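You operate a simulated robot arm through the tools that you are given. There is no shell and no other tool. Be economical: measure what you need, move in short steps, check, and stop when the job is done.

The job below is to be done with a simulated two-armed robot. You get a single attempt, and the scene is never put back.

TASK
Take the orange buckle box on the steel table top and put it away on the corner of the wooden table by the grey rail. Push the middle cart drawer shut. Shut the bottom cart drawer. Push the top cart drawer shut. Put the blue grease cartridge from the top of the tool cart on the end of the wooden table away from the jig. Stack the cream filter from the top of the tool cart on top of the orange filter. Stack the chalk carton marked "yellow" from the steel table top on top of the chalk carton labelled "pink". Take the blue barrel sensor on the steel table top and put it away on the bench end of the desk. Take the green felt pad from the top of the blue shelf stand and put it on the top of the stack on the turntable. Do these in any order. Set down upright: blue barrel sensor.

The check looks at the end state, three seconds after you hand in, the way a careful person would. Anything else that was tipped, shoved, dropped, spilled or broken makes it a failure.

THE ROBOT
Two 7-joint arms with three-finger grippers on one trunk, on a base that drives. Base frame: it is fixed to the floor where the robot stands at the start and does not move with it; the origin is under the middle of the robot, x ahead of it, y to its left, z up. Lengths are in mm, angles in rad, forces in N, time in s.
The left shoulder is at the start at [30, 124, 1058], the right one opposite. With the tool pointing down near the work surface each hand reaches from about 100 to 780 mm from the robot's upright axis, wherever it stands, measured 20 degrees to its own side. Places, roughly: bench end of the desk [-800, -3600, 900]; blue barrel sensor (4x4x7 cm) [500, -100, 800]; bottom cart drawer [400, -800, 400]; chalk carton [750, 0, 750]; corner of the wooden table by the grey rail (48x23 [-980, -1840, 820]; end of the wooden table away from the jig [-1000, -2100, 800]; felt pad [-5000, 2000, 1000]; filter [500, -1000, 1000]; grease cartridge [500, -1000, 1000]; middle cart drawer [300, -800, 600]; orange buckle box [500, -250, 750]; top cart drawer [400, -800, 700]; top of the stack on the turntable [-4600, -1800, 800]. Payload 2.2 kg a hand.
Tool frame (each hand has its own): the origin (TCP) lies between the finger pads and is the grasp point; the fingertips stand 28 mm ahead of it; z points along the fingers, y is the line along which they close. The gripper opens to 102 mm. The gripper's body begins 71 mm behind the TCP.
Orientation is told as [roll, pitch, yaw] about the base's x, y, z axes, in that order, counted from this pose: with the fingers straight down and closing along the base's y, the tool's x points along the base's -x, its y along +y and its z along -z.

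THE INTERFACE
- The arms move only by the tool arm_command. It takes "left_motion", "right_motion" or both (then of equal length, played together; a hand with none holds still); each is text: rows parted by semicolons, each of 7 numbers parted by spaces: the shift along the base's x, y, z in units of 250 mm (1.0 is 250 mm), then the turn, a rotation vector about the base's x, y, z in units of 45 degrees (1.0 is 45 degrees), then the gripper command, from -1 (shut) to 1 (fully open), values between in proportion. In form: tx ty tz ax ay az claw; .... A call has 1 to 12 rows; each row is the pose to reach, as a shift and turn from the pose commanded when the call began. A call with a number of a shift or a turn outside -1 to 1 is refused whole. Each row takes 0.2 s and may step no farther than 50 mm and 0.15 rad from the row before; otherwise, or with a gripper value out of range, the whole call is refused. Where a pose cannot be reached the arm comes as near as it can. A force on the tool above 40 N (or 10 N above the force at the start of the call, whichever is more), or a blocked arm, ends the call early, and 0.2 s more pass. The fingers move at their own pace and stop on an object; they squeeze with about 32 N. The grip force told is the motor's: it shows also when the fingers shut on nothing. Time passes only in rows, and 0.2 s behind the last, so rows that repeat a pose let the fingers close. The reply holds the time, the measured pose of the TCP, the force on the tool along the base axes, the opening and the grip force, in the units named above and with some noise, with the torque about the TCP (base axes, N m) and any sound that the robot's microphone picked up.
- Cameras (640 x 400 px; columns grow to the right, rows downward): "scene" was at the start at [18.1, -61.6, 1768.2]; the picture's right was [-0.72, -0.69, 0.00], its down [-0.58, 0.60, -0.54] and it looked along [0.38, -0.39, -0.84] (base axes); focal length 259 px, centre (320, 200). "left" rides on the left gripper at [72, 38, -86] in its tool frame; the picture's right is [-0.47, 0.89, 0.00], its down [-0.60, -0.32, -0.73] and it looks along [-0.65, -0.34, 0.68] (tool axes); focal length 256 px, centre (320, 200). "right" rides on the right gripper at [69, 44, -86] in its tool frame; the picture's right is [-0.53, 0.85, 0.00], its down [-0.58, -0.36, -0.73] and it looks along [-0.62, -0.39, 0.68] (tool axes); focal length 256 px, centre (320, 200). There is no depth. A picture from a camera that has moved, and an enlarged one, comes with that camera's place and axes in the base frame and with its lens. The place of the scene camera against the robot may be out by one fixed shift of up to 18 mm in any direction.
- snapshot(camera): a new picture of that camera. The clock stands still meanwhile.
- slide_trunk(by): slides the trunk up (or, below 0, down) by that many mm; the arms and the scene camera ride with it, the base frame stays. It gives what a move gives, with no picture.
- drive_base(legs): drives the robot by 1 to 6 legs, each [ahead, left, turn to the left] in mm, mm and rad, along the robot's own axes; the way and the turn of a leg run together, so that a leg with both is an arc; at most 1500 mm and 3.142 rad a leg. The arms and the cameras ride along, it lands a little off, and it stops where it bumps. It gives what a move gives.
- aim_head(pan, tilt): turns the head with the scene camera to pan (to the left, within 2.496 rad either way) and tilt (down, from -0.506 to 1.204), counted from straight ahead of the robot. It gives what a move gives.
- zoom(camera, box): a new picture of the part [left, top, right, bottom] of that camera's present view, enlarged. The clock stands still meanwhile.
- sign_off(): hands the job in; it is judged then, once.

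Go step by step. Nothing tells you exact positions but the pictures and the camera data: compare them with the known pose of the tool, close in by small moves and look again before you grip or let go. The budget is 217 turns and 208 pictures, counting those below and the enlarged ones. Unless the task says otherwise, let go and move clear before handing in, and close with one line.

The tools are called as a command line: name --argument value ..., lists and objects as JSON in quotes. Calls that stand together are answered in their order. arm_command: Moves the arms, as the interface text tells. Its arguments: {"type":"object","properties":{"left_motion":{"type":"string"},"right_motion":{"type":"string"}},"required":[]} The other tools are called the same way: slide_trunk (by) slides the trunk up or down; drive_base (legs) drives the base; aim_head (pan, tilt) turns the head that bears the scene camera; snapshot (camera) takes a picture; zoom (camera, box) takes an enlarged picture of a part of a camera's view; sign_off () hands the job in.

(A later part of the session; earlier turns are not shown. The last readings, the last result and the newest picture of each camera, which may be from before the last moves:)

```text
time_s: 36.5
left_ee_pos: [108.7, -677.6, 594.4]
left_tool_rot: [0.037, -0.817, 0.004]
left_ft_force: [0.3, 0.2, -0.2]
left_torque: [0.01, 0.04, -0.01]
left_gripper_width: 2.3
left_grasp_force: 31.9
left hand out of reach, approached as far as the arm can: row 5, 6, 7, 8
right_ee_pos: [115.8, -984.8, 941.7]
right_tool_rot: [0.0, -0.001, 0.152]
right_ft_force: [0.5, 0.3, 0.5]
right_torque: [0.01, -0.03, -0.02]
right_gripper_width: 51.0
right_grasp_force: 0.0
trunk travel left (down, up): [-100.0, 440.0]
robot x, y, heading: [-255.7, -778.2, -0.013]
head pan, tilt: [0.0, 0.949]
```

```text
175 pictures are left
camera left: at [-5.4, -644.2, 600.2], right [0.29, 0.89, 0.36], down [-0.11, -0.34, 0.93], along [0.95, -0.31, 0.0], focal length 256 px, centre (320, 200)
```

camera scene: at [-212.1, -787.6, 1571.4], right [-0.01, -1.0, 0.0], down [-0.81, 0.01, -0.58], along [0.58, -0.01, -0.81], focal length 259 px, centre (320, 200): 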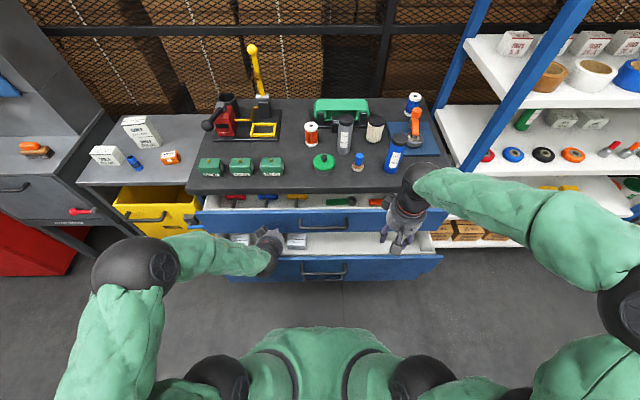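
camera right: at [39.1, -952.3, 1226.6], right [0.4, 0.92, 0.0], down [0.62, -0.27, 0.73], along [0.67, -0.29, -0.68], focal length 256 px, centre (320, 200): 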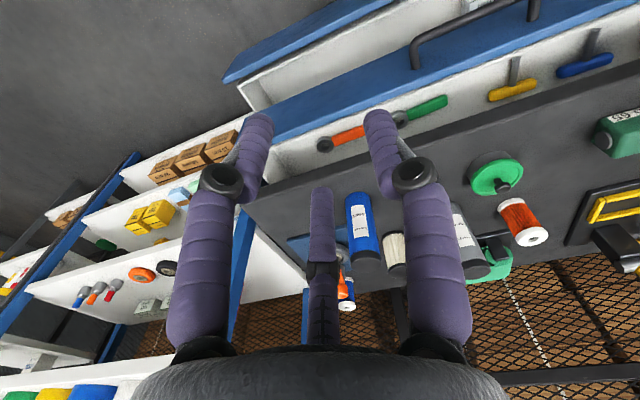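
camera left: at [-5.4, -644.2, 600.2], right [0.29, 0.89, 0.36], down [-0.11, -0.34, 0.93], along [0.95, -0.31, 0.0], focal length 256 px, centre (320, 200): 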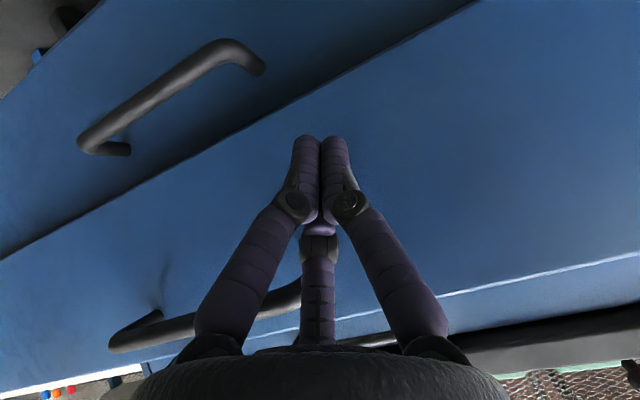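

arm_command --left_motion "0.08 0.01 0 0 0 0 -1;0.16 0.02 0 0 0 0 -1;0.24 0.02 0 0 0 0 -1;0.32 0.02 0 0 0 0 -1;0.4 0.02 0 0 0 0 -1;0.48 0.02 0 0 0 0 -1;0.56 0.02 0 0 0 0 -1;0.64 0.02 0 0 0 0 -1;0.72 0.02 0 0 0 0 -1;0.8 0.02 0 0 0 0 -1;0.86 0.02 0 0 0 0 -1;0.92 0.02 0 0 0 0 -1"

zoom --camera "scene" --box '[180, 80, 460, 300]'

```text
time_s: 39.0
left_ee_pos: [322.7, -677.2, 585.1]
left_tool_rot: [0.012, -0.803, 0.002]
left_ft_force: [-9.5, 1.0, 4.2]
left_torque: [-0.03, -0.02, -0.03]
left_gripper_width: 2.1
left_grasp_force: 31.3
left hand out of reach, approached as far as the arm can: row 1, 2, 3, 4
right_ee_pos: [114.1, -984.4, 941.7]
right_tool_rot: [0.001, 0.003, 0.154]
right_ft_force: [0.0, 0.3, -0.3]
right_torque: [-0.03, 0.04, -0.02]
right_gripper_width: 50.9
right_grasp_force: 0.1
trunk travel left (down, up): [-100.0, 440.0]
robot x, y, heading: [-256.6, -775.1, -0.008]
head pan, tilt: [0.0, 0.949]
stopped in row 12 (left hand): the force on the tool passed its limit at 81 N (the readings are from after the stop); the commanded pose is now the measured one
```

```text
1.82 times, centred on (320, 190) of scene
camera zoom: at [-214.5, -787.7, 1571.5], right [-0.01, -1.0, 0.0], down [-0.81, 0.01, -0.58], along [0.58, -0.01, -0.81], focal length 470 px, centre (320, 218)
```

zoom: 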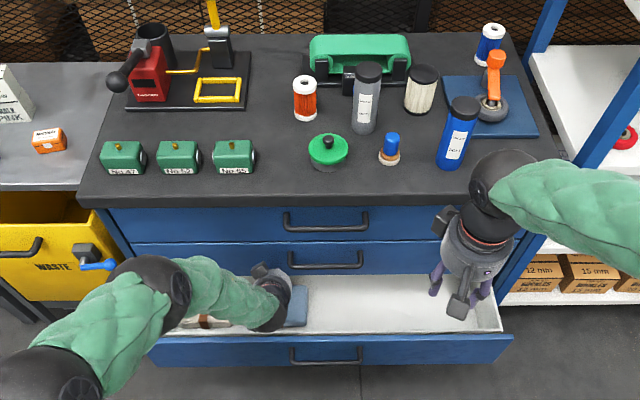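

The middle drawer is shut too. Now the bottom one.

arm_command --left_motion "-0.2 0 0 0 0 0 -1;-0.4 0 0 0 0 0 -1;-0.6 0 0 0 0 0 -1;-0.8 0 0 0 0 0 -1"

slide_trunk --by -95

arm_command --left_motion "0 0 -0.12 0 0 0 -1;0 0 -0.24 0 0 0 -1;0 0 -0.36 0 0 0 -1;0 0 -0.36 0 0 0 -1"

snapshot --camera "left"

```text
time_s: 40.0
left_ee_pos: [123.0, -684.0, 589.3]
left_tool_rot: [0.017, -0.807, 0.004]
left_ft_force: [-0.4, -0.2, 0.1]
left_torque: [-0.01, 0.0, 0.01]
left_gripper_width: 2.3
left_grasp_force: 31.6
left hand out of reach, approached as far as the arm can: row 4
right_ee_pos: [115.9, -984.4, 941.8]
right_tool_rot: [0.001, -0.001, 0.153]
right_ft_force: [0.0, -0.1, 0.4]
right_torque: [0.0, -0.03, 0.03]
right_gripper_width: 50.8
right_grasp_force: 0.0
trunk travel left (down, up): [-100.0, 440.0]
robot x, y, heading: [-254.9, -779.6, -0.013]
head pan, tilt: [0.0, 0.949]
```

```text
time_s: 41.3
left_ee_pos: [123.8, -685.0, 495.7]
left_tool_rot: [0.017, -0.803, 0.004]
left_ft_force: [-0.2, -0.4, 0.3]
left_torque: [-0.02, -0.02, -0.02]
left_gripper_width: 2.2
left_grasp_force: 31.7
right_ee_pos: [114.5, -983.7, 846.4]
right_tool_rot: [0.0, 0.001, 0.154]
right_ft_force: [0.3, 0.4, 0.0]
right_torque: [-0.02, 0.02, -0.03]
right_gripper_width: 50.9
right_grasp_force: 0.0
trunk travel left (down, up): [-5.0, 535.0]
robot x, y, heading: [-254.7, -775.1, -0.009]
head pan, tilt: [0.0, 0.949]
```

```text
time_s: 42.3
left_ee_pos: [111.8, -707.0, 421.2]
left_tool_rot: [0.029, -0.802, 0.003]
left_ft_force: [-0.1, -0.2, 0.1]
left_torque: [0.0, 0.04, 0.03]
left_gripper_width: 2.2
left_grasp_force: 31.8
left hand out of reach, approached as far as the arm can: row 1, 2, 3, 4
right_ee_pos: [115.6, -983.8, 846.8]
right_tool_rot: [0.0, 0.001, 0.153]
right_ft_force: [0.3, -0.4, 0.4]
right_torque: [-0.01, 0.0, 0.04]
right_gripper_width: 51.3
right_grasp_force: 0.1
trunk travel left (down, up): [-5.0, 535.0]
robot x, y, heading: [-255.8, -775.0, -0.012]
head pan, tilt: [0.0, 0.949]
```

```text
173 pictures are left
camera left: at [-2.0, -672.6, 429.2], right [0.3, 0.89, 0.35], down [-0.1, -0.34, 0.94], along [0.95, -0.32, -0.02], focal length 256 px, centre (320, 200)
```

left: 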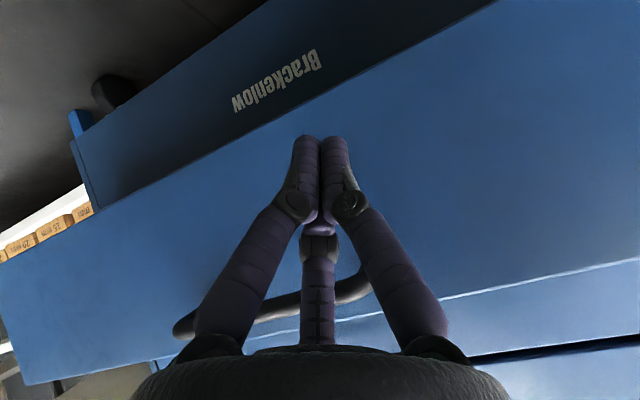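

arm_command --left_motion "0.08 0.05 0 0 0 0 -1;0.16 0.05 0 0 0 0 -1;0.24 0.05 0 0 0 0 -1;0.32 0.05 0 0 0 0 -1;0.4 0.05 0 0 0 0 -1;0.48 0.05 0 0 0 0 -1;0.56 0.05 0 0 0 0 -1;0.64 0.05 0 0 0 0 -1;0.72 0.05 0 0 0 0 -1;0.8 0.05 0 0 0 0 -1;0.86 0.05 0 0 0 0 -1;0.92 0.05 0 0 0 0 -1"

zoom --camera "scene" --box '[180, 80, 460, 300]'

```text
time_s: 44.9
left_ee_pos: [323.8, -695.6, 414.7]
left_tool_rot: [0.015, -0.787, 0.004]
left_ft_force: [-3.4, 0.7, 1.3]
left_torque: [-0.01, -0.07, -0.03]
left_gripper_width: 2.1
left_grasp_force: 31.0
left hand out of reach, approached as far as the arm can: row 1, 2, 3, 4
right_ee_pos: [114.3, -982.5, 846.5]
right_tool_rot: [0.0, 0.001, 0.154]
right_ft_force: [0.2, 0.2, 0.0]
right_torque: [0.01, 0.03, -0.03]
right_gripper_width: 50.8
right_grasp_force: 0.0
trunk travel left (down, up): [-5.0, 535.0]
robot x, y, heading: [-257.3, -778.2, -0.01]
head pan, tilt: [0.0, 0.949]
stopped in row 12 (left hand): the force on the tool passed its limit at 110 N (the readings are from after the stop); the commanded pose is now the measured one
```

```text
1.82 times, centred on (320, 190) of scene
camera zoom: at [-214.6, -787.4, 1476.4], right [-0.01, -1.0, 0.0], down [-0.81, 0.01, -0.58], along [0.58, -0.01, -0.81], focal length 470 px, centre (320, 218)
```

zoom: 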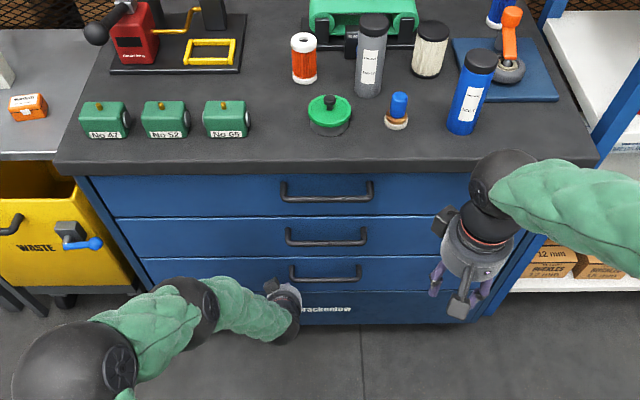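

All three drawers are shut. I'll back off, raise the trunk, and return the left hand to vertical.

arm_command --left_motion "-0.2 0.02 0 0 0 0 -1;-0.4 0.04 0 0 0 0 -1;-0.6 0.06 0 0 0 0 -1;-0.75 0.1 0 0 0 0 -1"

slide_trunk --by 295

arm_command --left_motion "0 0.1 0.1 0 0.18 0 -1;-0.05 0.2 0.2 0 0.36 0 -1;-0.1 0.3 0.35 0 0.54 0 0;-0.1 0.35 0.5 0 0.72 0 0.5;-0.1 0.4 0.65 0 0.9 0 1;-0.1 0.4 0.8 0 1 0 1;-0.1 0.4 1 0 1 0 1"

snapshot --camera "scene"

```text
refused: row 1 steps farther than a row can; nothing moved
```

```text
time_s: 46.7
left_ee_pos: [317.9, -694.2, 598.6]
left_tool_rot: [0.014, -0.776, 0.009]
left_ft_force: [-2.2, 5.4, -0.9]
left_torque: [-0.15, -0.07, -0.05]
left_gripper_width: 2.3
left_grasp_force: 31.1
right_ee_pos: [112.8, -984.3, 1035.2]
right_tool_rot: [0.0, 0.0, 0.155]
right_ft_force: [-0.9, -1.2, -0.2]
right_torque: [-0.01, 0.0, -0.01]
right_gripper_width: 51.0
right_grasp_force: 0.0
trunk travel left (down, up): [-192.0, 348.0]
robot x, y, heading: [-256.6, -773.8, -0.009]
head pan, tilt: [0.0, 0.949]
stopped: the force on the tool passed its limit at 125 N (the readings are from after the stop); the commanded pose is now the measured one
```

```text
time_s: 47.8
left_ee_pos: [278.6, -599.8, 731.4]
left_tool_rot: [0.047, -0.109, -0.068]
left_ft_force: [0.2, -0.7, -0.4]
left_torque: [-0.01, -0.04, -0.01]
left_gripper_width: 102.0
left_grasp_force: 0.0
right_ee_pos: [112.8, -984.2, 1033.7]
right_tool_rot: [0.001, 0.001, 0.155]
right_ft_force: [-0.3, 0.0, 0.7]
right_torque: [-0.01, -0.01, -0.01]
right_gripper_width: 51.2
right_grasp_force: 0.1
trunk travel left (down, up): [-192.0, 348.0]
robot x, y, heading: [-260.4, -776.8, -0.011]
head pan, tilt: [0.0, 0.949]
stopped in row 5 (left hand): the force on the tool passed its limit at 73 N (the readings are from after the stop); the commanded pose is now the measured one
```

```text
171 pictures are left
camera scene: at [-215.5, -787.0, 1663.6], right [-0.01, -1.0, 0.0], down [-0.81, 0.01, -0.58], along [0.58, -0.01, -0.81], focal length 259 px, centre (320, 200)
```

scene: 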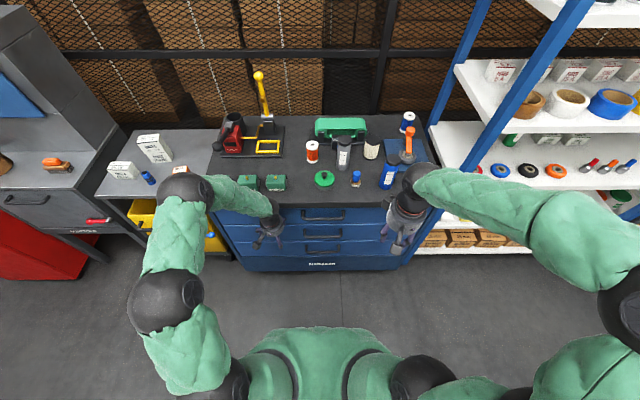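

I chained dependent moves and bumped the cart edge, so from here I'll go one step at a time. I'll pull the left hand straight back and check the cart.

arm_command --left_motion "-0.15 0 0 0 0 0 1;-0.3 0 0 0 0 0 1;-0.45 0 0 0 0 0 1;-0.6 0 0.05 0 0 0 1;-0.7 0 0.15 0 0.1 0 1"

zoom --camera "scene" --box '[180, 60, 460, 280]'

```text
time_s: 49.0
left_ee_pos: [102.4, -599.4, 767.5]
left_tool_rot: [0.04, -0.028, -0.07]
left_ft_force: [0.2, -0.9, 0.0]
left_torque: [-0.04, 0.0, -0.02]
left_gripper_width: 101.7
left_grasp_force: 0.1
right_ee_pos: [113.7, -984.0, 1033.7]
right_tool_rot: [0.0, -0.001, 0.156]
right_ft_force: [-0.2, 1.8, 0.4]
right_torque: [0.02, 0.02, 0.01]
right_gripper_width: 50.9
right_grasp_force: 0.0
trunk travel left (down, up): [-192.0, 348.0]
robot x, y, heading: [-255.8, -780.5, -0.005]
head pan, tilt: [0.0, 0.949]
```

```text
1.82 times, centred on (320, 170) of scene
camera zoom: at [-214.9, -787.5, 1663.4], right [-0.01, -1.0, 0.0], down [-0.81, 0.01, -0.58], along [0.58, -0.01, -0.81], focal length 470 px, centre (320, 254)
```

zoom: 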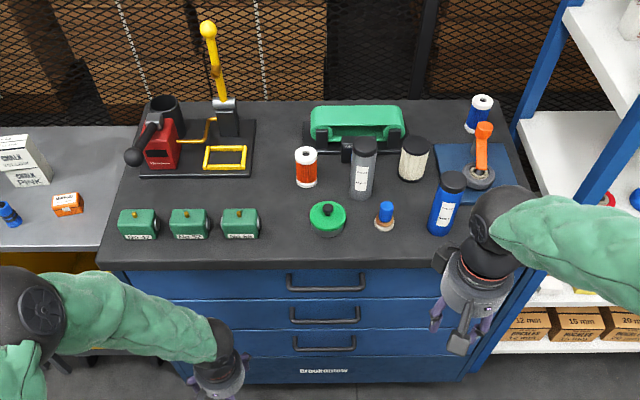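

Nothing on the cart was disturbed. I'll raise the trunk to its starting level.

slide_trunk --by 192

zoom --camera "scene" --box '[240, 80, 440, 240]'

snapshot --camera "right"

```text
time_s: 51.1
left_ee_pos: [103.7, -600.3, 959.9]
left_tool_rot: [0.041, -0.028, -0.07]
left_ft_force: [0.2, 0.2, -0.1]
left_torque: [0.04, 0.02, 0.04]
left_gripper_width: 101.8
left_grasp_force: 0.1
right_ee_pos: [115.1, -984.9, 1225.1]
right_tool_rot: [0.001, 0.001, 0.154]
right_ft_force: [0.6, 0.3, -1.0]
right_torque: [-0.03, 0.03, 0.02]
right_gripper_width: 50.9
right_grasp_force: 0.0
trunk travel left (down, up): [-384.0, 156.0]
robot x, y, heading: [-256.5, -777.4, -0.006]
head pan, tilt: [0.0, 0.949]
```

```text
2.50 times, centred on (340, 160) of scene
camera zoom: at [-215.0, -787.4, 1855.3], right [-0.01, -1.0, 0.0], down [-0.81, 0.01, -0.58], along [0.58, -0.01, -0.81], focal length 646 px, centre (270, 300)
```

zoom: 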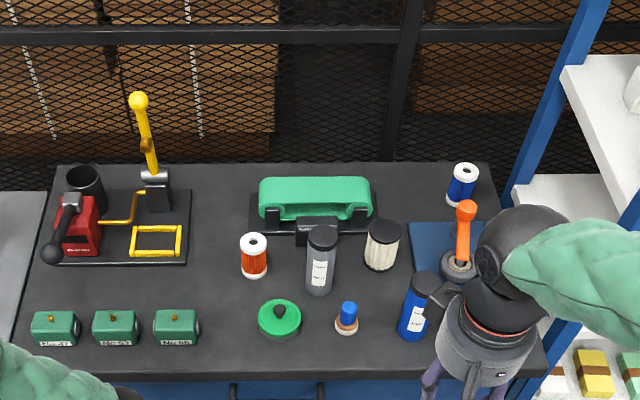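

```text
168 pictures are left
camera right: at [39.2, -951.4, 1310.3], right [0.4, 0.92, 0.0], down [0.63, -0.27, 0.73], along [0.67, -0.29, -0.68], focal length 256 px, centre (320, 200)
```

right: 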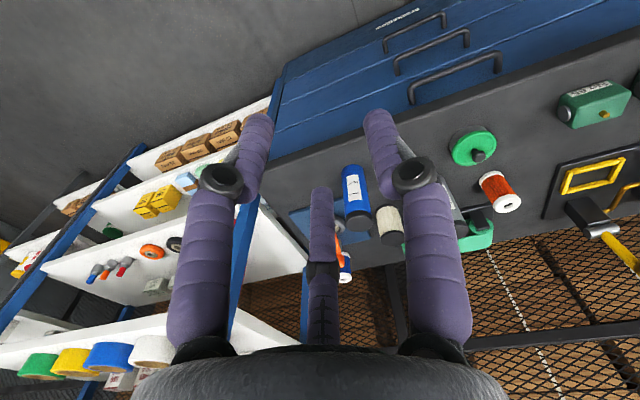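

The cart top is at z≈855. Cream filter is near (600,-997), orange filter near (576,-746), and the blue cartridge near (437,-1046). I'll raise the left hand and drive closer.

arm_command --left_motion "0 0.05 0.15 0 0 0 1;-0.05 0.1 0.3 0 0 0 1;-0.1 0.15 0.45 0 0 0 1;-0.1 0.2 0.6 0 0 0 1;-0.1 0.2 0.75 0 0 0 1" --right_motion "0 0 0 0 0 0 1;0 0 0 0 0 0 1;0 0 0 0 0 0 1;0 0 0 0 0 0 1;0 0 0 0 0 0 1"

drive_base --legs '[[180, 0, 0]]'

snapshot --camera "right"

```text
time_s: 52.3
left_ee_pos: [78.2, -551.0, 1148.6]
left_tool_rot: [0.041, -0.03, -0.07]
left_ft_force: [0.3, -0.6, -0.4]
left_torque: [-0.03, -0.02, 0.01]
left_gripper_width: 102.0
left_grasp_force: 0.1
right_ee_pos: [113.6, -984.4, 1226.3]
right_tool_rot: [0.0, -0.001, 0.155]
right_ft_force: [-0.4, 0.1, 0.6]
right_torque: [-0.01, -0.04, -0.02]
right_gripper_width: 101.9
right_grasp_force: 0.1
trunk travel left (down, up): [-384.0, 156.0]
robot x, y, heading: [-256.9, -775.9, -0.008]
head pan, tilt: [0.0, 0.949]
```

```text
time_s: 53.9
left_ee_pos: [260.1, -553.5, 1147.3]
left_tool_rot: [0.043, -0.027, -0.07]
left_ft_force: [-0.3, -0.4, -0.3]
left_torque: [-0.02, 0.02, -0.01]
left_gripper_width: 102.0
left_grasp_force: 0.1
right_ee_pos: [293.5, -987.4, 1225.6]
right_tool_rot: [0.0, -0.001, 0.152]
right_ft_force: [0.8, -0.2, 0.0]
right_torque: [0.0, 0.0, 0.0]
right_gripper_width: 101.9
right_grasp_force: 0.1
trunk travel left (down, up): [-384.0, 156.0]
robot x, y, heading: [-80.7, -775.6, -0.01]
head pan, tilt: [0.0, 0.949]
```

```text
167 pictures are left
camera right: at [219.0, -954.1, 1310.3], right [0.4, 0.92, 0.0], down [0.63, -0.27, 0.73], along [0.67, -0.29, -0.68], focal length 256 px, centre (320, 200)
```

right: 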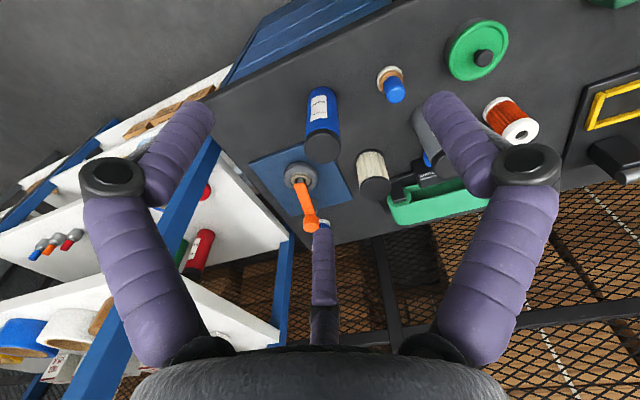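

arm_command --right_motion "0.2 0 0 0 0 -0.05 1;0.4 0 0 0 0 -0.1 1;0.6 0 0 0 0 -0.15 1;0.8 0 0 0 0 -0.19 1;0.98 0 0 0 0 -0.19 1"

arm_command --right_motion "0.1 -0.04 -0.1 0 0 0 1;0.15 -0.04 -0.25 0 0 0 1;0.15 -0.04 -0.4 0 0 0 1;0.15 -0.04 -0.5 0 0 0 1"

snapshot --camera "right"

zoom --camera "scene" --box '[240, 120, 480, 300]'

```text
time_s: 55.0
left_ee_pos: [260.5, -554.1, 1147.8]
left_tool_rot: [0.04, -0.027, -0.072]
left_ft_force: [0.5, -0.7, -0.1]
left_torque: [-0.06, 0.02, -0.01]
left_gripper_width: 102.3
left_grasp_force: 0.0
right_ee_pos: [538.3, -986.7, 1223.9]
right_tool_rot: [0.002, 0.002, 0.003]
right_ft_force: [0.2, -0.7, 1.1]
right_torque: [0.02, 0.01, -0.02]
right_gripper_width: 102.0
right_grasp_force: 0.1
trunk travel left (down, up): [-384.0, 156.0]
robot x, y, heading: [-79.7, -779.2, -0.013]
head pan, tilt: [0.0, 0.949]
```

```text
time_s: 56.0
left_ee_pos: [260.9, -553.6, 1148.5]
left_tool_rot: [0.041, -0.027, -0.071]
left_ft_force: [-0.3, 0.4, 0.0]
left_torque: [-0.02, -0.01, 0.03]
left_gripper_width: 102.1
left_grasp_force: 0.1
right_ee_pos: [574.3, -997.4, 1099.5]
right_tool_rot: [0.002, 0.0, 0.002]
right_ft_force: [0.6, -0.2, 0.0]
right_torque: [-0.01, 0.04, 0.0]
right_gripper_width: 101.8
right_grasp_force: 0.1
trunk travel left (down, up): [-384.0, 156.0]
robot x, y, heading: [-79.6, -778.2, -0.012]
head pan, tilt: [0.0, 0.949]
```

```text
166 pictures are left
camera right: at [505.2, -954.0, 1184.8], right [0.53, 0.85, 0.0], down [0.58, -0.36, 0.73], along [0.62, -0.39, -0.68], focal length 256 px, centre (320, 200)
```

right: 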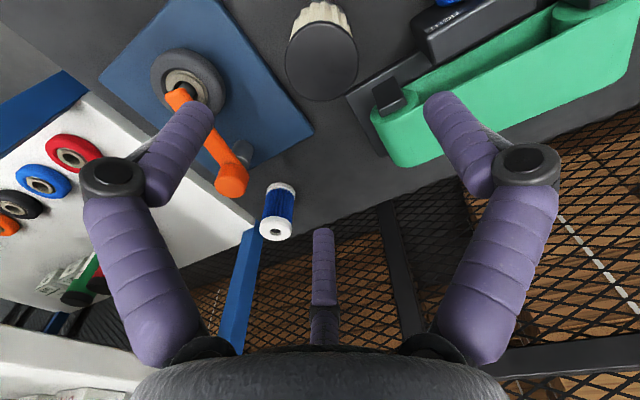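

```text
2.22 times, centred on (360, 210) of scene
camera zoom: at [-34.7, -789.6, 1855.4], right [-0.01, -1.0, 0.0], down [-0.81, 0.01, -0.58], along [0.58, -0.01, -0.81], focal length 575 px, centre (231, 178)
```

zoom: 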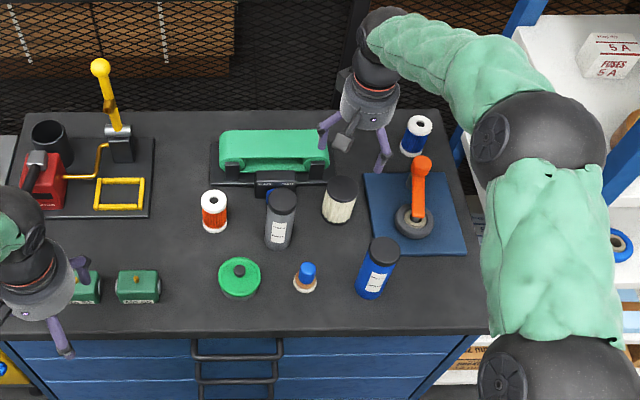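

zoom --camera "right" --box '[220, 0, 440, 130]'

aim_head --pan -0.2 --tilt 1.0

zoom --camera "scene" --box '[200, 130, 360, 230]'

```text
2.91 times, centred on (330, 65) of right
camera zoom: at [505.2, -954.0, 1184.8], right [0.53, 0.85, 0.0], down [0.58, -0.36, 0.73], along [0.62, -0.39, -0.68], focal length 745 px, centre (291, 593)
```

zoom: 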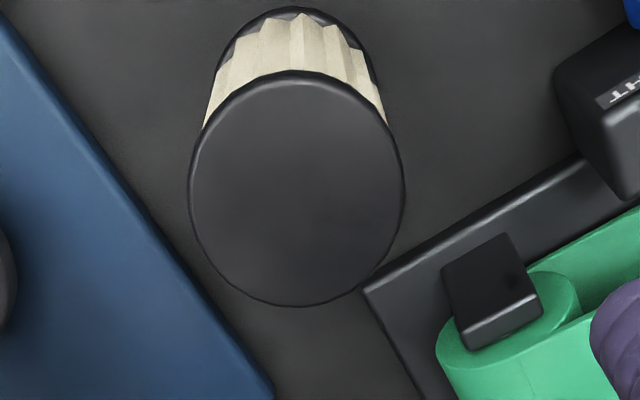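

```text
time_s: 56.8
left_ee_pos: [259.0, -552.8, 1147.5]
left_tool_rot: [0.041, -0.029, -0.072]
left_ft_force: [-0.6, 0.8, -0.1]
left_torque: [-0.02, -0.02, 0.0]
left_gripper_width: 102.1
left_grasp_force: 0.2
right_ee_pos: [573.7, -996.9, 1100.8]
right_tool_rot: [-0.001, 0.001, 0.003]
right_ft_force: [-0.4, 0.7, 0.0]
right_torque: [0.04, 0.0, -0.01]
right_gripper_width: 101.9
right_grasp_force: 0.0
trunk travel left (down, up): [-384.0, 156.0]
robot x, y, heading: [-76.0, -782.2, -0.019]
head pan, tilt: [-0.201, 1.0]
```

```text
4.00 times, centred on (280, 180) of scene
camera zoom: at [-40.4, -803.2, 1851.9], right [-0.21, -0.98, 0.0], down [-0.82, 0.18, -0.54], along [0.53, -0.11, -0.84], focal length 1034 px, centre (480, 280)
```

zoom: 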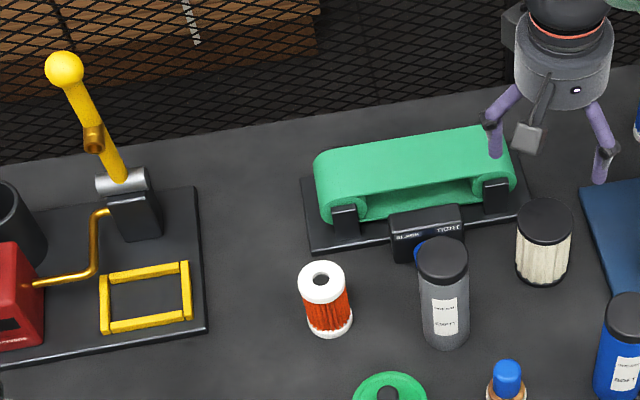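

I'm directly above the cream filter (centre ≈574,-997, top ≈950). I'll narrow the gripper and descend to grasp.

arm_command --right_motion "0 0 -0.15 0 0 0 0.65;0 0 -0.3 0 0 0 0.65;0 0 -0.45 0 0 0 0.65;0 0 -0.6 0 0 0 0.65;0 0 -0.7 0 0 0 0.65;0 0 -0.78 0 0 0 0.65;0 0 -0.78 0 0 0 0.65"

snapshot --camera "right"

zoom --camera "scene" --box '[200, 130, 400, 255]'

```text
time_s: 58.4
left_ee_pos: [257.9, -553.6, 1148.3]
left_tool_rot: [0.04, -0.028, -0.071]
left_ft_force: [-0.9, 0.3, -0.3]
left_torque: [0.01, 0.01, 0.04]
left_gripper_width: 101.9
left_grasp_force: 0.1
right_ee_pos: [574.7, -996.5, 907.6]
right_tool_rot: [0.0, -0.001, 0.005]
right_ft_force: [-3.3, -0.8, 10.8]
right_torque: [0.0, -0.02, 0.03]
right_gripper_width: 85.4
right_grasp_force: 1.3
trunk travel left (down, up): [-384.0, 156.0]
robot x, y, heading: [-77.2, -777.1, -0.012]
head pan, tilt: [-0.201, 1.0]
```

```text
162 pictures are left
camera right: at [506.1, -952.4, 991.8], right [0.53, 0.85, 0.0], down [0.58, -0.36, 0.73], along [0.62, -0.39, -0.68], focal length 256 px, centre (320, 200)
```

right: 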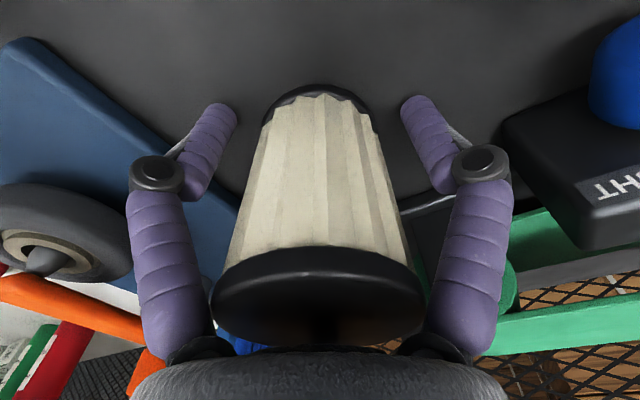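

```text
3.20 times, centred on (300, 192) of scene
camera zoom: at [-41.9, -802.9, 1852.0], right [-0.21, -0.98, 0.0], down [-0.82, 0.18, -0.54], along [0.53, -0.11, -0.84], focal length 828 px, centre (384, 224)
```

zoom: 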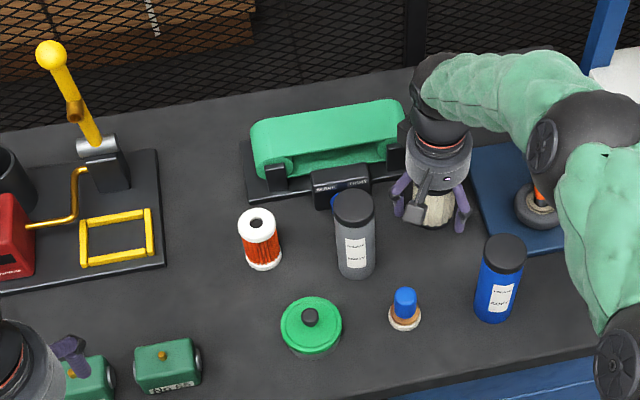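

The palm is touching the filter's cap, so the top is near z=978 and the filter is about 120 tall, centred around x≈565. I'll rise a little, shift, and check.

arm_command --right_motion "0 0 0.06 0 0 0 0.65;-0.036 0 0.1 0 0 0 0.65;-0.036 0 0.1 0 0 0 0.65"

snapshot --camera "right"

```text
time_s: 59.2
left_ee_pos: [260.0, -554.4, 1148.4]
left_tool_rot: [0.043, -0.028, -0.07]
left_ft_force: [0.2, 0.7, 0.8]
left_torque: [-0.03, -0.02, 0.0]
left_gripper_width: 101.8
left_grasp_force: 0.2
right_ee_pos: [566.4, -997.3, 930.0]
right_tool_rot: [0.0, 0.001, 0.006]
right_ft_force: [0.4, 0.6, -0.5]
right_torque: [0.02, 0.0, -0.01]
right_gripper_width: 84.5
right_grasp_force: 0.2
trunk travel left (down, up): [-384.0, 156.0]
robot x, y, heading: [-77.4, -780.1, -0.014]
head pan, tilt: [-0.201, 1.0]
```

```text
160 pictures are left
camera right: at [497.9, -953.1, 1015.5], right [0.53, 0.85, 0.0], down [0.58, -0.36, 0.73], along [0.62, -0.39, -0.68], focal length 256 px, centre (320, 200)
```

right: 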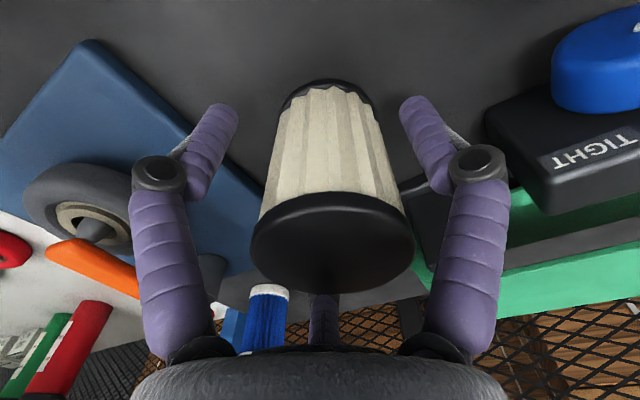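

Rechecking with three views, the cart top is at z≈879 (it was the fingertips that touched), and the filter spans 879–960 at (571,-995). I'll correct and grip.

arm_command --right_motion "0.018 0.008 0 0 0 0 0.65;0.018 0.008 -0.05 0 0 0 0.65;0.018 0.008 -0.05 0 0 0 0;0.018 0.008 -0.05 0 0 0 -1;0.018 0.008 -0.05 0 0 0 -1;0.018 0.008 -0.05 0 0 0 -1"

snapshot --camera "right"

```text
time_s: 60.6
left_ee_pos: [258.3, -553.1, 1147.0]
left_tool_rot: [0.043, -0.027, -0.071]
left_ft_force: [-0.2, -0.7, -0.5]
left_torque: [0.02, -0.01, -0.01]
left_gripper_width: 101.7
left_grasp_force: 0.0
right_ee_pos: [571.0, -993.9, 919.2]
right_tool_rot: [0.0, 0.0, 0.004]
right_ft_force: [0.0, 0.3, 0.2]
right_torque: [0.01, -0.02, -0.01]
right_gripper_width: 58.7
right_grasp_force: 31.6
trunk travel left (down, up): [-384.0, 156.0]
robot x, y, heading: [-73.6, -773.7, -0.012]
head pan, tilt: [-0.201, 1.0]
```

```text
159 pictures are left
camera right: at [501.8, -950.9, 1003.2], right [0.53, 0.85, 0.0], down [0.58, -0.36, 0.73], along [0.62, -0.39, -0.68], focal length 256 px, centre (320, 200)
```

right: 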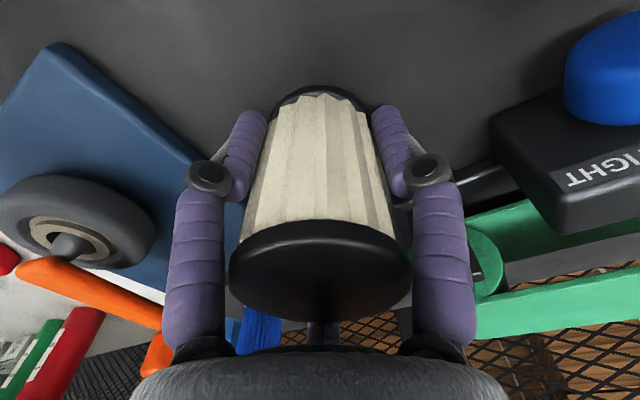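

I have the cream filter. I'll use the left hand camera to measure the orange filter.

arm_command --right_motion "0 0 0.15 0 0 0 -1;0 0 0.3 0 0 0 -1;0 0 0.45 0 0 0 -1;0 0 0.6 0 0 0 -1;0 0 0.76 0 0 0 -1"

snapshot --camera "left"

```text
time_s: 61.8
left_ee_pos: [257.8, -553.9, 1148.3]
left_tool_rot: [0.041, -0.028, -0.072]
left_ft_force: [-1.0, -0.5, 0.1]
left_torque: [0.02, -0.03, 0.02]
left_gripper_width: 102.2
left_grasp_force: 0.0
right_ee_pos: [569.7, -996.5, 1108.1]
right_tool_rot: [0.0, 0.001, 0.004]
right_ft_force: [0.2, -0.7, -0.9]
right_torque: [0.0, -0.02, 0.0]
right_gripper_width: 58.8
right_grasp_force: 31.7
trunk travel left (down, up): [-384.0, 156.0]
robot x, y, heading: [-76.3, -778.6, -0.009]
head pan, tilt: [-0.201, 1.0]
```

```text
158 pictures are left
camera left: at [185.7, -514.5, 1232.8], right [0.53, 0.85, 0.05], down [0.56, -0.39, 0.73], along [0.64, -0.36, -0.68], focal length 256 px, centre (320, 200)
```

left: 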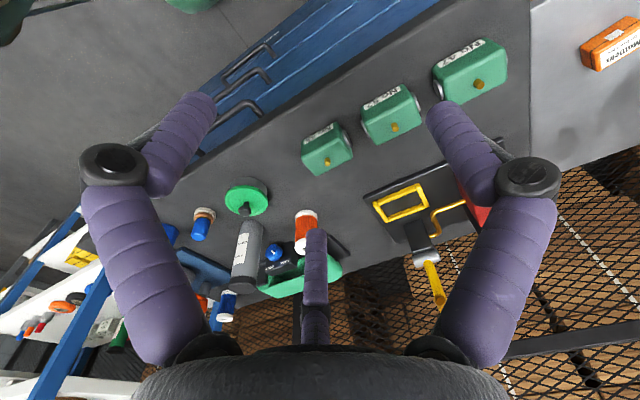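

arm_command --left_motion "0.15 0.05 0 0 0 0 1;0.3 0.1 0 0 0 0 1;0.45 0.15 0 0 0 0 1;0.6 0.15 0 0 0 0 1"

zoom --camera "left" --box '[160, 80, 400, 240]'

```text
time_s: 62.8
left_ee_pos: [409.7, -517.0, 1147.8]
left_tool_rot: [0.042, -0.027, -0.07]
left_ft_force: [1.3, 0.0, -0.6]
left_torque: [-0.02, 0.06, -0.01]
left_gripper_width: 102.0
left_grasp_force: 0.0
right_ee_pos: [572.3, -995.7, 1108.4]
right_tool_rot: [0.0, 0.002, 0.003]
right_ft_force: [0.2, 0.5, -0.6]
right_torque: [-0.01, 0.04, -0.01]
right_gripper_width: 58.7
right_grasp_force: 32.3
trunk travel left (down, up): [-384.0, 156.0]
robot x, y, heading: [-76.6, -776.1, -0.012]
head pan, tilt: [-0.201, 1.0]
```

```text
2.50 times, centred on (280, 160) of left
camera zoom: at [337.1, -477.5, 1233.3], right [0.53, 0.85, 0.05], down [0.56, -0.39, 0.73], along [0.64, -0.36, -0.68], focal length 640 px, centre (420, 300)
```

zoom: 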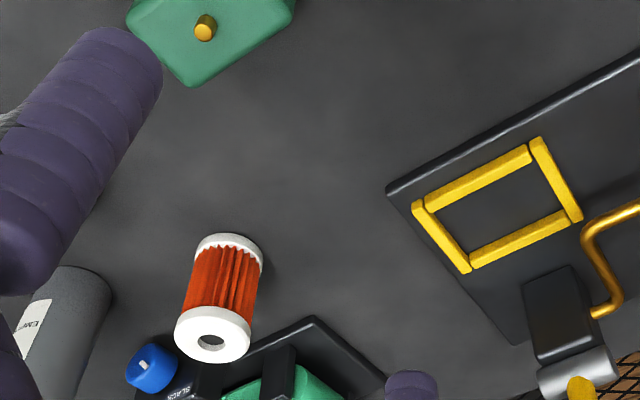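

Orange filter is at (547,-757), top ≈958. I'll carry the cream filter over it and pull the left arm back.

arm_command --left_motion "-0.15 0.05 0 0 0 0 1;-0.3 0.1 0 0 0 0 1;-0.45 0.15 0 0 0 0 1;-0.6 0.15 0 0 0 0 1;-0.6 0.15 0 0 0 0 1;-0.6 0.15 0 0 0 0 1" --right_motion "-0.02 0.16 0 0 0 0 -1;-0.04 0.32 0 0 0 0 -1;-0.06 0.48 0 0 0 0 -1;-0.08 0.64 0 0 0 0 -1;-0.1 0.8 0 0 0 0 -1;-0.1 0.955 0 0 0 0 -1"

snapshot --camera "left"

zoom --camera "scene" --box '[200, 100, 400, 225]'

```text
time_s: 64.2
left_ee_pos: [258.3, -478.8, 1149.3]
left_tool_rot: [0.04, -0.03, -0.071]
left_ft_force: [-0.5, 0.3, -0.6]
left_torque: [-0.01, 0.01, 0.0]
left_gripper_width: 102.0
left_grasp_force: 0.0
right_ee_pos: [546.7, -755.8, 1109.4]
right_tool_rot: [-0.001, 0.0, 0.002]
right_ft_force: [-0.3, 0.2, -0.1]
right_torque: [-0.01, 0.0, 0.05]
right_gripper_width: 58.3
right_grasp_force: 32.1
trunk travel left (down, up): [-384.0, 156.0]
robot x, y, heading: [-80.7, -780.1, -0.014]
head pan, tilt: [-0.201, 1.0]
```

```text
156 pictures are left
camera left: at [185.9, -440.0, 1232.9], right [0.53, 0.85, 0.05], down [0.56, -0.39, 0.74], along [0.64, -0.36, -0.68], focal length 256 px, centre (320, 200)
```

left: 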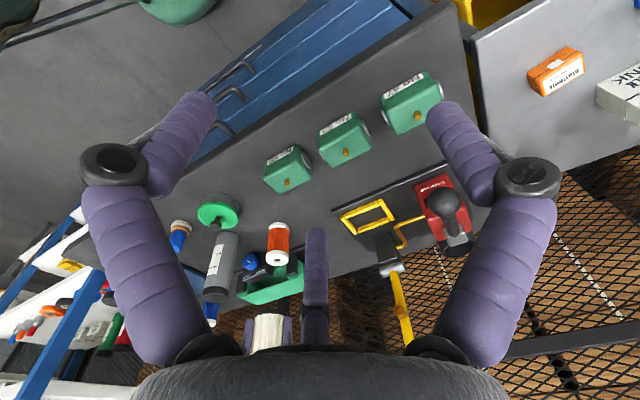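

```text
3.20 times, centred on (300, 162) of scene
camera zoom: at [-40.6, -801.3, 1851.9], right [-0.21, -0.98, 0.0], down [-0.82, 0.18, -0.54], along [0.53, -0.12, -0.84], focal length 828 px, centre (384, 320)
```

zoom: 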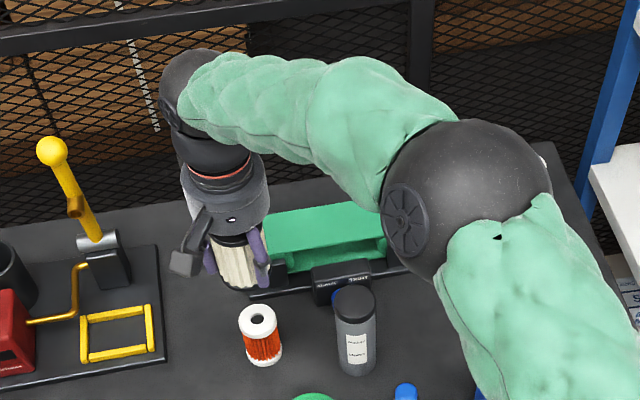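

arm_command --right_motion "0 -0.004 -0.15 0 0 0 -1;0 -0.004 -0.28 0 0 0 -1;0 -0.004 -0.38 0 0 0 -1"

zoom --camera "left" --box '[200, 190, 340, 290]'

zoom --camera "scene" --box '[240, 150, 340, 225]'

```text
time_s: 65.0
left_ee_pos: [260.4, -480.7, 1148.7]
left_tool_rot: [0.04, -0.029, -0.071]
left_ft_force: [0.2, 0.0, 0.9]
left_torque: [-0.02, 0.0, 0.01]
left_gripper_width: 102.2
left_grasp_force: 0.1
right_ee_pos: [547.1, -756.8, 1012.6]
right_tool_rot: [0.001, -0.001, 0.004]
right_ft_force: [-0.6, -0.2, -1.1]
right_torque: [-0.02, 0.01, 0.02]
right_gripper_width: 58.5
right_grasp_force: 32.5
trunk travel left (down, up): [-384.0, 156.0]
robot x, y, heading: [-77.0, -779.5, -0.016]
head pan, tilt: [-0.201, 1.0]
```

```text
4.00 times, centred on (270, 240) of left
camera zoom: at [186.8, -441.1, 1233.1], right [0.53, 0.85, 0.05], down [0.56, -0.39, 0.73], along [0.64, -0.36, -0.68], focal length 1024 px, centre (520, 40)
```

zoom: 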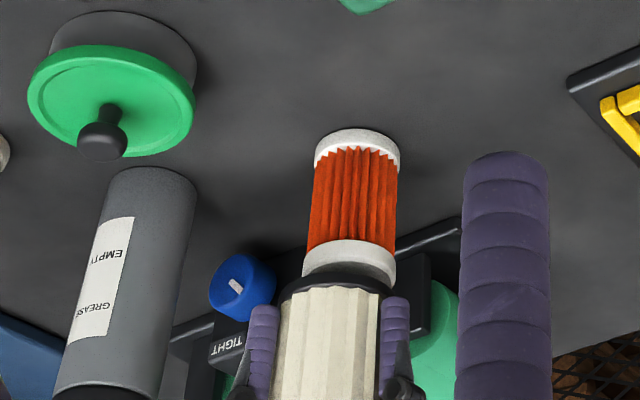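

```text
5.33 times, centred on (290, 188) of scene
camera zoom: at [-39.3, -803.1, 1851.8], right [-0.21, -0.98, 0.0], down [-0.82, 0.18, -0.54], along [0.53, -0.11, -0.84], focal length 1379 px, centre (480, 267)
```

zoom: 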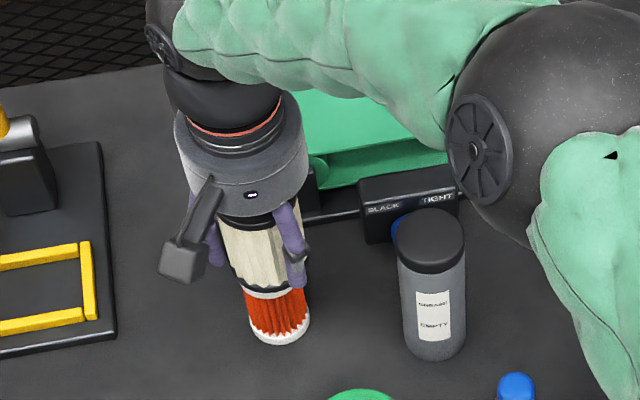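

zoom --camera "left" --box '[255, 215, 315, 275]'

zoom --camera "scene" --box '[265, 180, 315, 220]'

```text
6.67 times, centred on (285, 245) of left
camera zoom: at [186.8, -441.1, 1233.1], right [0.53, 0.85, 0.05], down [0.56, -0.39, 0.73], along [0.64, -0.36, -0.68], focal length 1707 px, centre (553, -100)
```

zoom: 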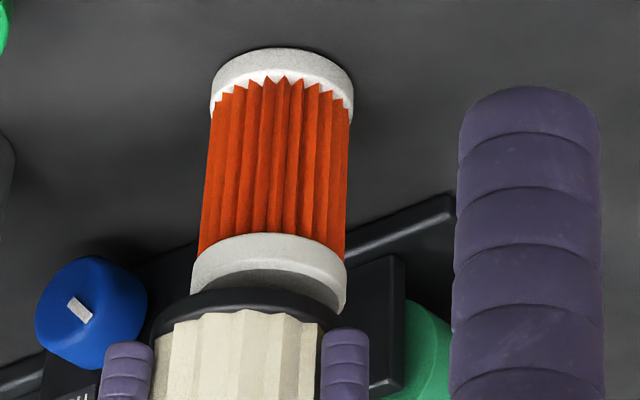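

```text
10.00 times, centred on (290, 200) of scene
camera zoom: at [-39.3, -803.1, 1851.8], right [-0.21, -0.98, 0.0], down [-0.82, 0.18, -0.54], along [0.53, -0.11, -0.84], focal length 2586 px, centre (620, 200)
```

zoom: 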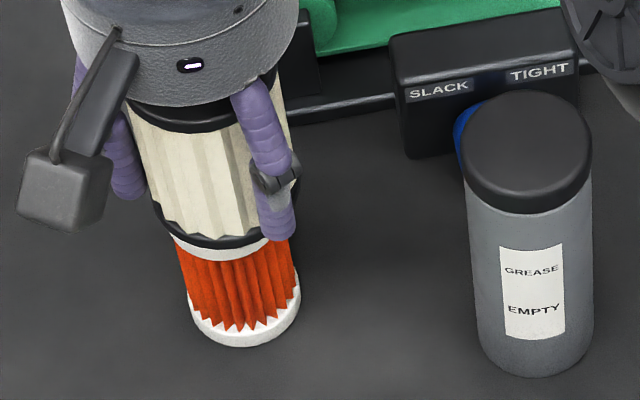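

Alignment is within about 3 mm. I'll make a small nudge and lower to contact.

arm_command --right_motion "0.012 0 -0.01 0 0 0 -1;0.012 0 -0.02 0 0 0 -1;0.012 0 -0.03 0 0 0 -1;0.012 0 -0.04 0 0 0 -1;0.012 0 -0.05 0 0 0 -1;0.012 0 -0.06 0 0 0 -1;0.012 0 -0.068 0 0 0 -1"

zoom --camera "left" --box '[255, 215, 315, 275]'

```text
time_s: 66.6
left_ee_pos: [256.4, -481.7, 1149.5]
left_tool_rot: [0.042, -0.029, -0.073]
left_ft_force: [0.4, 0.1, -0.4]
left_torque: [0.01, 0.04, -0.02]
left_gripper_width: 102.0
left_grasp_force: 0.1
right_ee_pos: [549.6, -756.5, 1000.4]
right_tool_rot: [0.001, -0.006, 0.0]
right_ft_force: [-2.5, -2.8, 24.4]
right_torque: [0.0, 0.1, -0.02]
right_gripper_width: 58.9
right_grasp_force: 31.8
trunk travel left (down, up): [-384.0, 156.0]
robot x, y, heading: [-77.9, -783.1, -0.017]
head pan, tilt: [-0.201, 1.0]
```

```text
6.67 times, centred on (285, 245) of left
camera zoom: at [184.5, -441.5, 1233.9], right [0.53, 0.85, 0.05], down [0.56, -0.39, 0.74], along [0.64, -0.36, -0.68], focal length 1707 px, centre (553, -100)
```

zoom: 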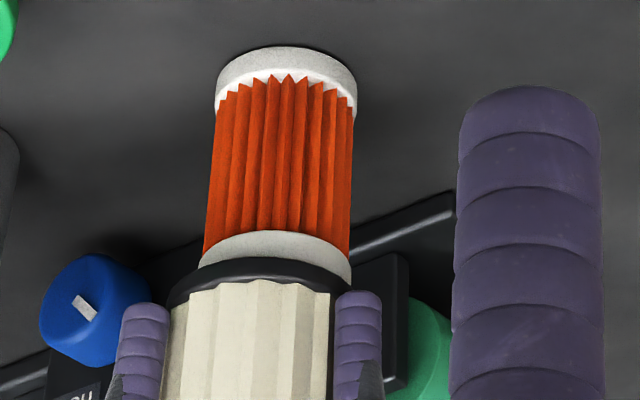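

arm_command --right_motion "0 0 0.016 0 0 0 -1;0 0 0.016 0 0 0 -1;0 0 0.016 0 0 0 0.3;0 0 0.016 0 0 0 0.65;0 0 0.016 0 0 0 0.75;0 0 0.1 0 0 0 0.75;0 0 0.25 0 0 0 0.75;0 0 0.42 0 0 0 0.75"

zoom --camera "left" --box '[215, 195, 335, 295]'

zoom --camera "scene" --box '[240, 130, 340, 225]'

```text
time_s: 68.4
left_ee_pos: [258.9, -480.4, 1148.4]
left_tool_rot: [0.041, -0.029, -0.071]
left_ft_force: [0.4, 0.3, 0.2]
left_torque: [-0.01, 0.0, 0.01]
left_gripper_width: 102.0
left_grasp_force: 0.1
right_ee_pos: [547.3, -756.4, 1100.8]
right_tool_rot: [0.001, -0.002, 0.004]
right_ft_force: [-0.3, 0.1, -0.2]
right_torque: [-0.03, -0.02, 0.01]
right_gripper_width: 89.6
right_grasp_force: 0.1
trunk travel left (down, up): [-384.0, 156.0]
robot x, y, heading: [-76.0, -778.9, -0.014]
head pan, tilt: [-0.201, 1.0]
```

```text
4.00 times, centred on (275, 245) of left
camera zoom: at [185.4, -441.3, 1233.5], right [0.53, 0.85, 0.05], down [0.56, -0.39, 0.73], along [0.64, -0.36, -0.68], focal length 1024 px, centre (500, 20)
```

zoom: 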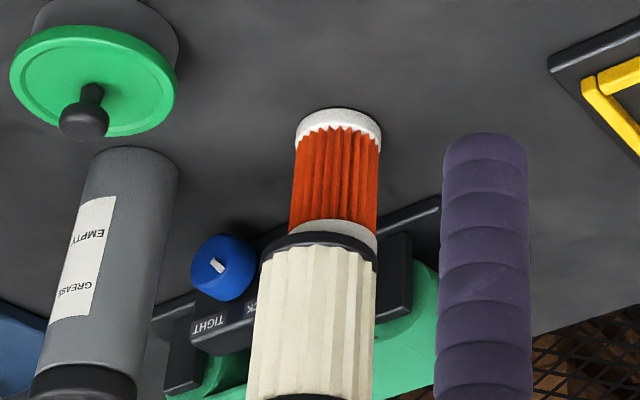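

```text
4.21 times, centred on (290, 178) of scene
camera zoom: at [-41.5, -803.3, 1851.9], right [-0.21, -0.98, 0.0], down [-0.82, 0.18, -0.54], along [0.53, -0.11, -0.84], focal length 1089 px, centre (446, 295)
```

zoom: 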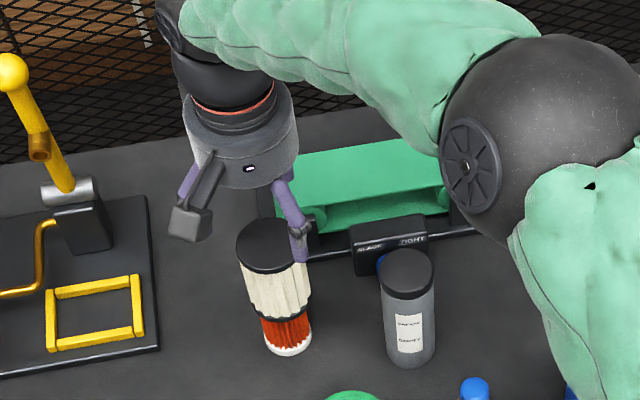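

The cream filter stands on the orange one. Next I'll move the right hand over to the blue cartridge.

arm_command --right_motion "-0.05 -0.15 0.1 0 0 0 0.75;-0.12 -0.3 0.12 0 0 0 0.75;-0.2 -0.45 0.12 0 0 0 0.75;-0.28 -0.6 0.12 0 0 0 0.75;-0.36 -0.75 0.12 0 0 0 1;-0.44 -0.9 0.12 0 0 0 1;-0.48 -1 0.12 0 0 0 1"

snapshot --camera "right"

```text
time_s: 70.0
left_ee_pos: [259.2, -480.2, 1148.7]
left_tool_rot: [0.042, -0.03, -0.073]
left_ft_force: [0.8, -0.3, 0.2]
left_torque: [0.01, 0.02, -0.01]
left_gripper_width: 102.0
left_grasp_force: 0.0
right_ee_pos: [429.7, -1006.7, 1130.9]
right_tool_rot: [0.0, -0.001, 0.003]
right_ft_force: [-0.4, -0.8, 0.2]
right_torque: [0.0, 0.01, 0.01]
right_gripper_width: 101.8
right_grasp_force: 0.3
trunk travel left (down, up): [-384.0, 156.0]
robot x, y, heading: [-74.8, -778.0, -0.011]
head pan, tilt: [-0.201, 1.0]
```

```text
147 pictures are left
camera right: at [360.1, -962.7, 1215.0], right [0.53, 0.85, 0.0], down [0.58, -0.36, 0.73], along [0.62, -0.39, -0.68], focal length 256 px, centre (320, 200)
```

right: 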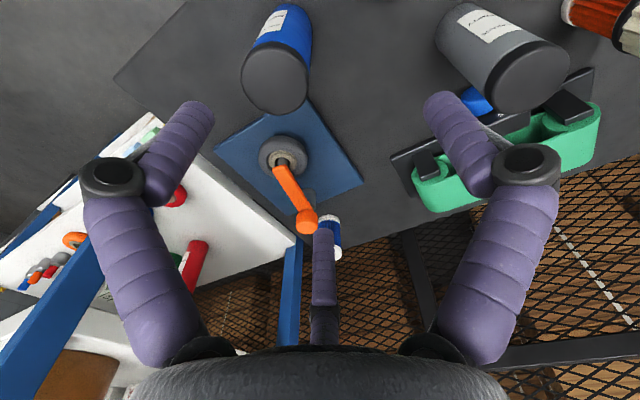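

Cartridge centre is ≈(410,-1038), top ≈1008. I'll descend to grip height.

arm_command --right_motion "-0.08 -0.125 0 0 0 0 0.9;-0.08 -0.125 -0.15 0 0 0 0.9;-0.08 -0.125 -0.3 0 0 0 0.9;-0.08 -0.125 -0.45 0 0 0 0.9"

snapshot --camera "right"

```text
time_s: 71.0
left_ee_pos: [259.6, -481.5, 1149.0]
left_tool_rot: [0.041, -0.027, -0.071]
left_ft_force: [0.4, 0.8, -0.6]
left_torque: [-0.01, -0.04, -0.02]
left_gripper_width: 102.1
left_grasp_force: 0.1
right_ee_pos: [410.9, -1039.2, 1015.7]
right_tool_rot: [-0.001, 0.0, 0.004]
right_ft_force: [0.6, -0.4, 0.5]
right_torque: [-0.04, 0.03, 0.01]
right_gripper_width: 96.8
right_grasp_force: 0.1
trunk travel left (down, up): [-384.0, 156.0]
robot x, y, heading: [-79.9, -775.7, -0.016]
head pan, tilt: [-0.201, 1.0]
```

```text
146 pictures are left
camera right: at [340.8, -995.2, 1099.8], right [0.53, 0.85, 0.0], down [0.58, -0.36, 0.73], along [0.62, -0.39, -0.68], focal length 256 px, centre (320, 200)
```

right: 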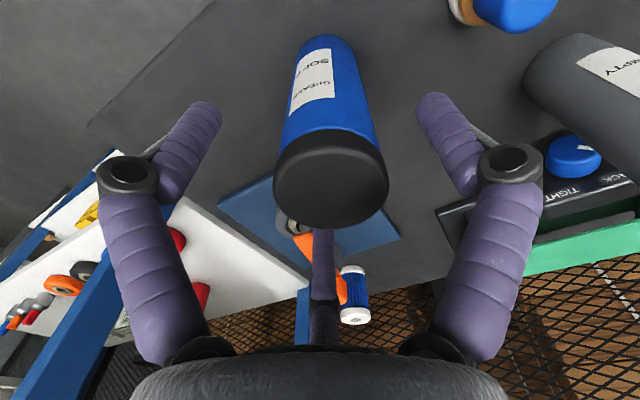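

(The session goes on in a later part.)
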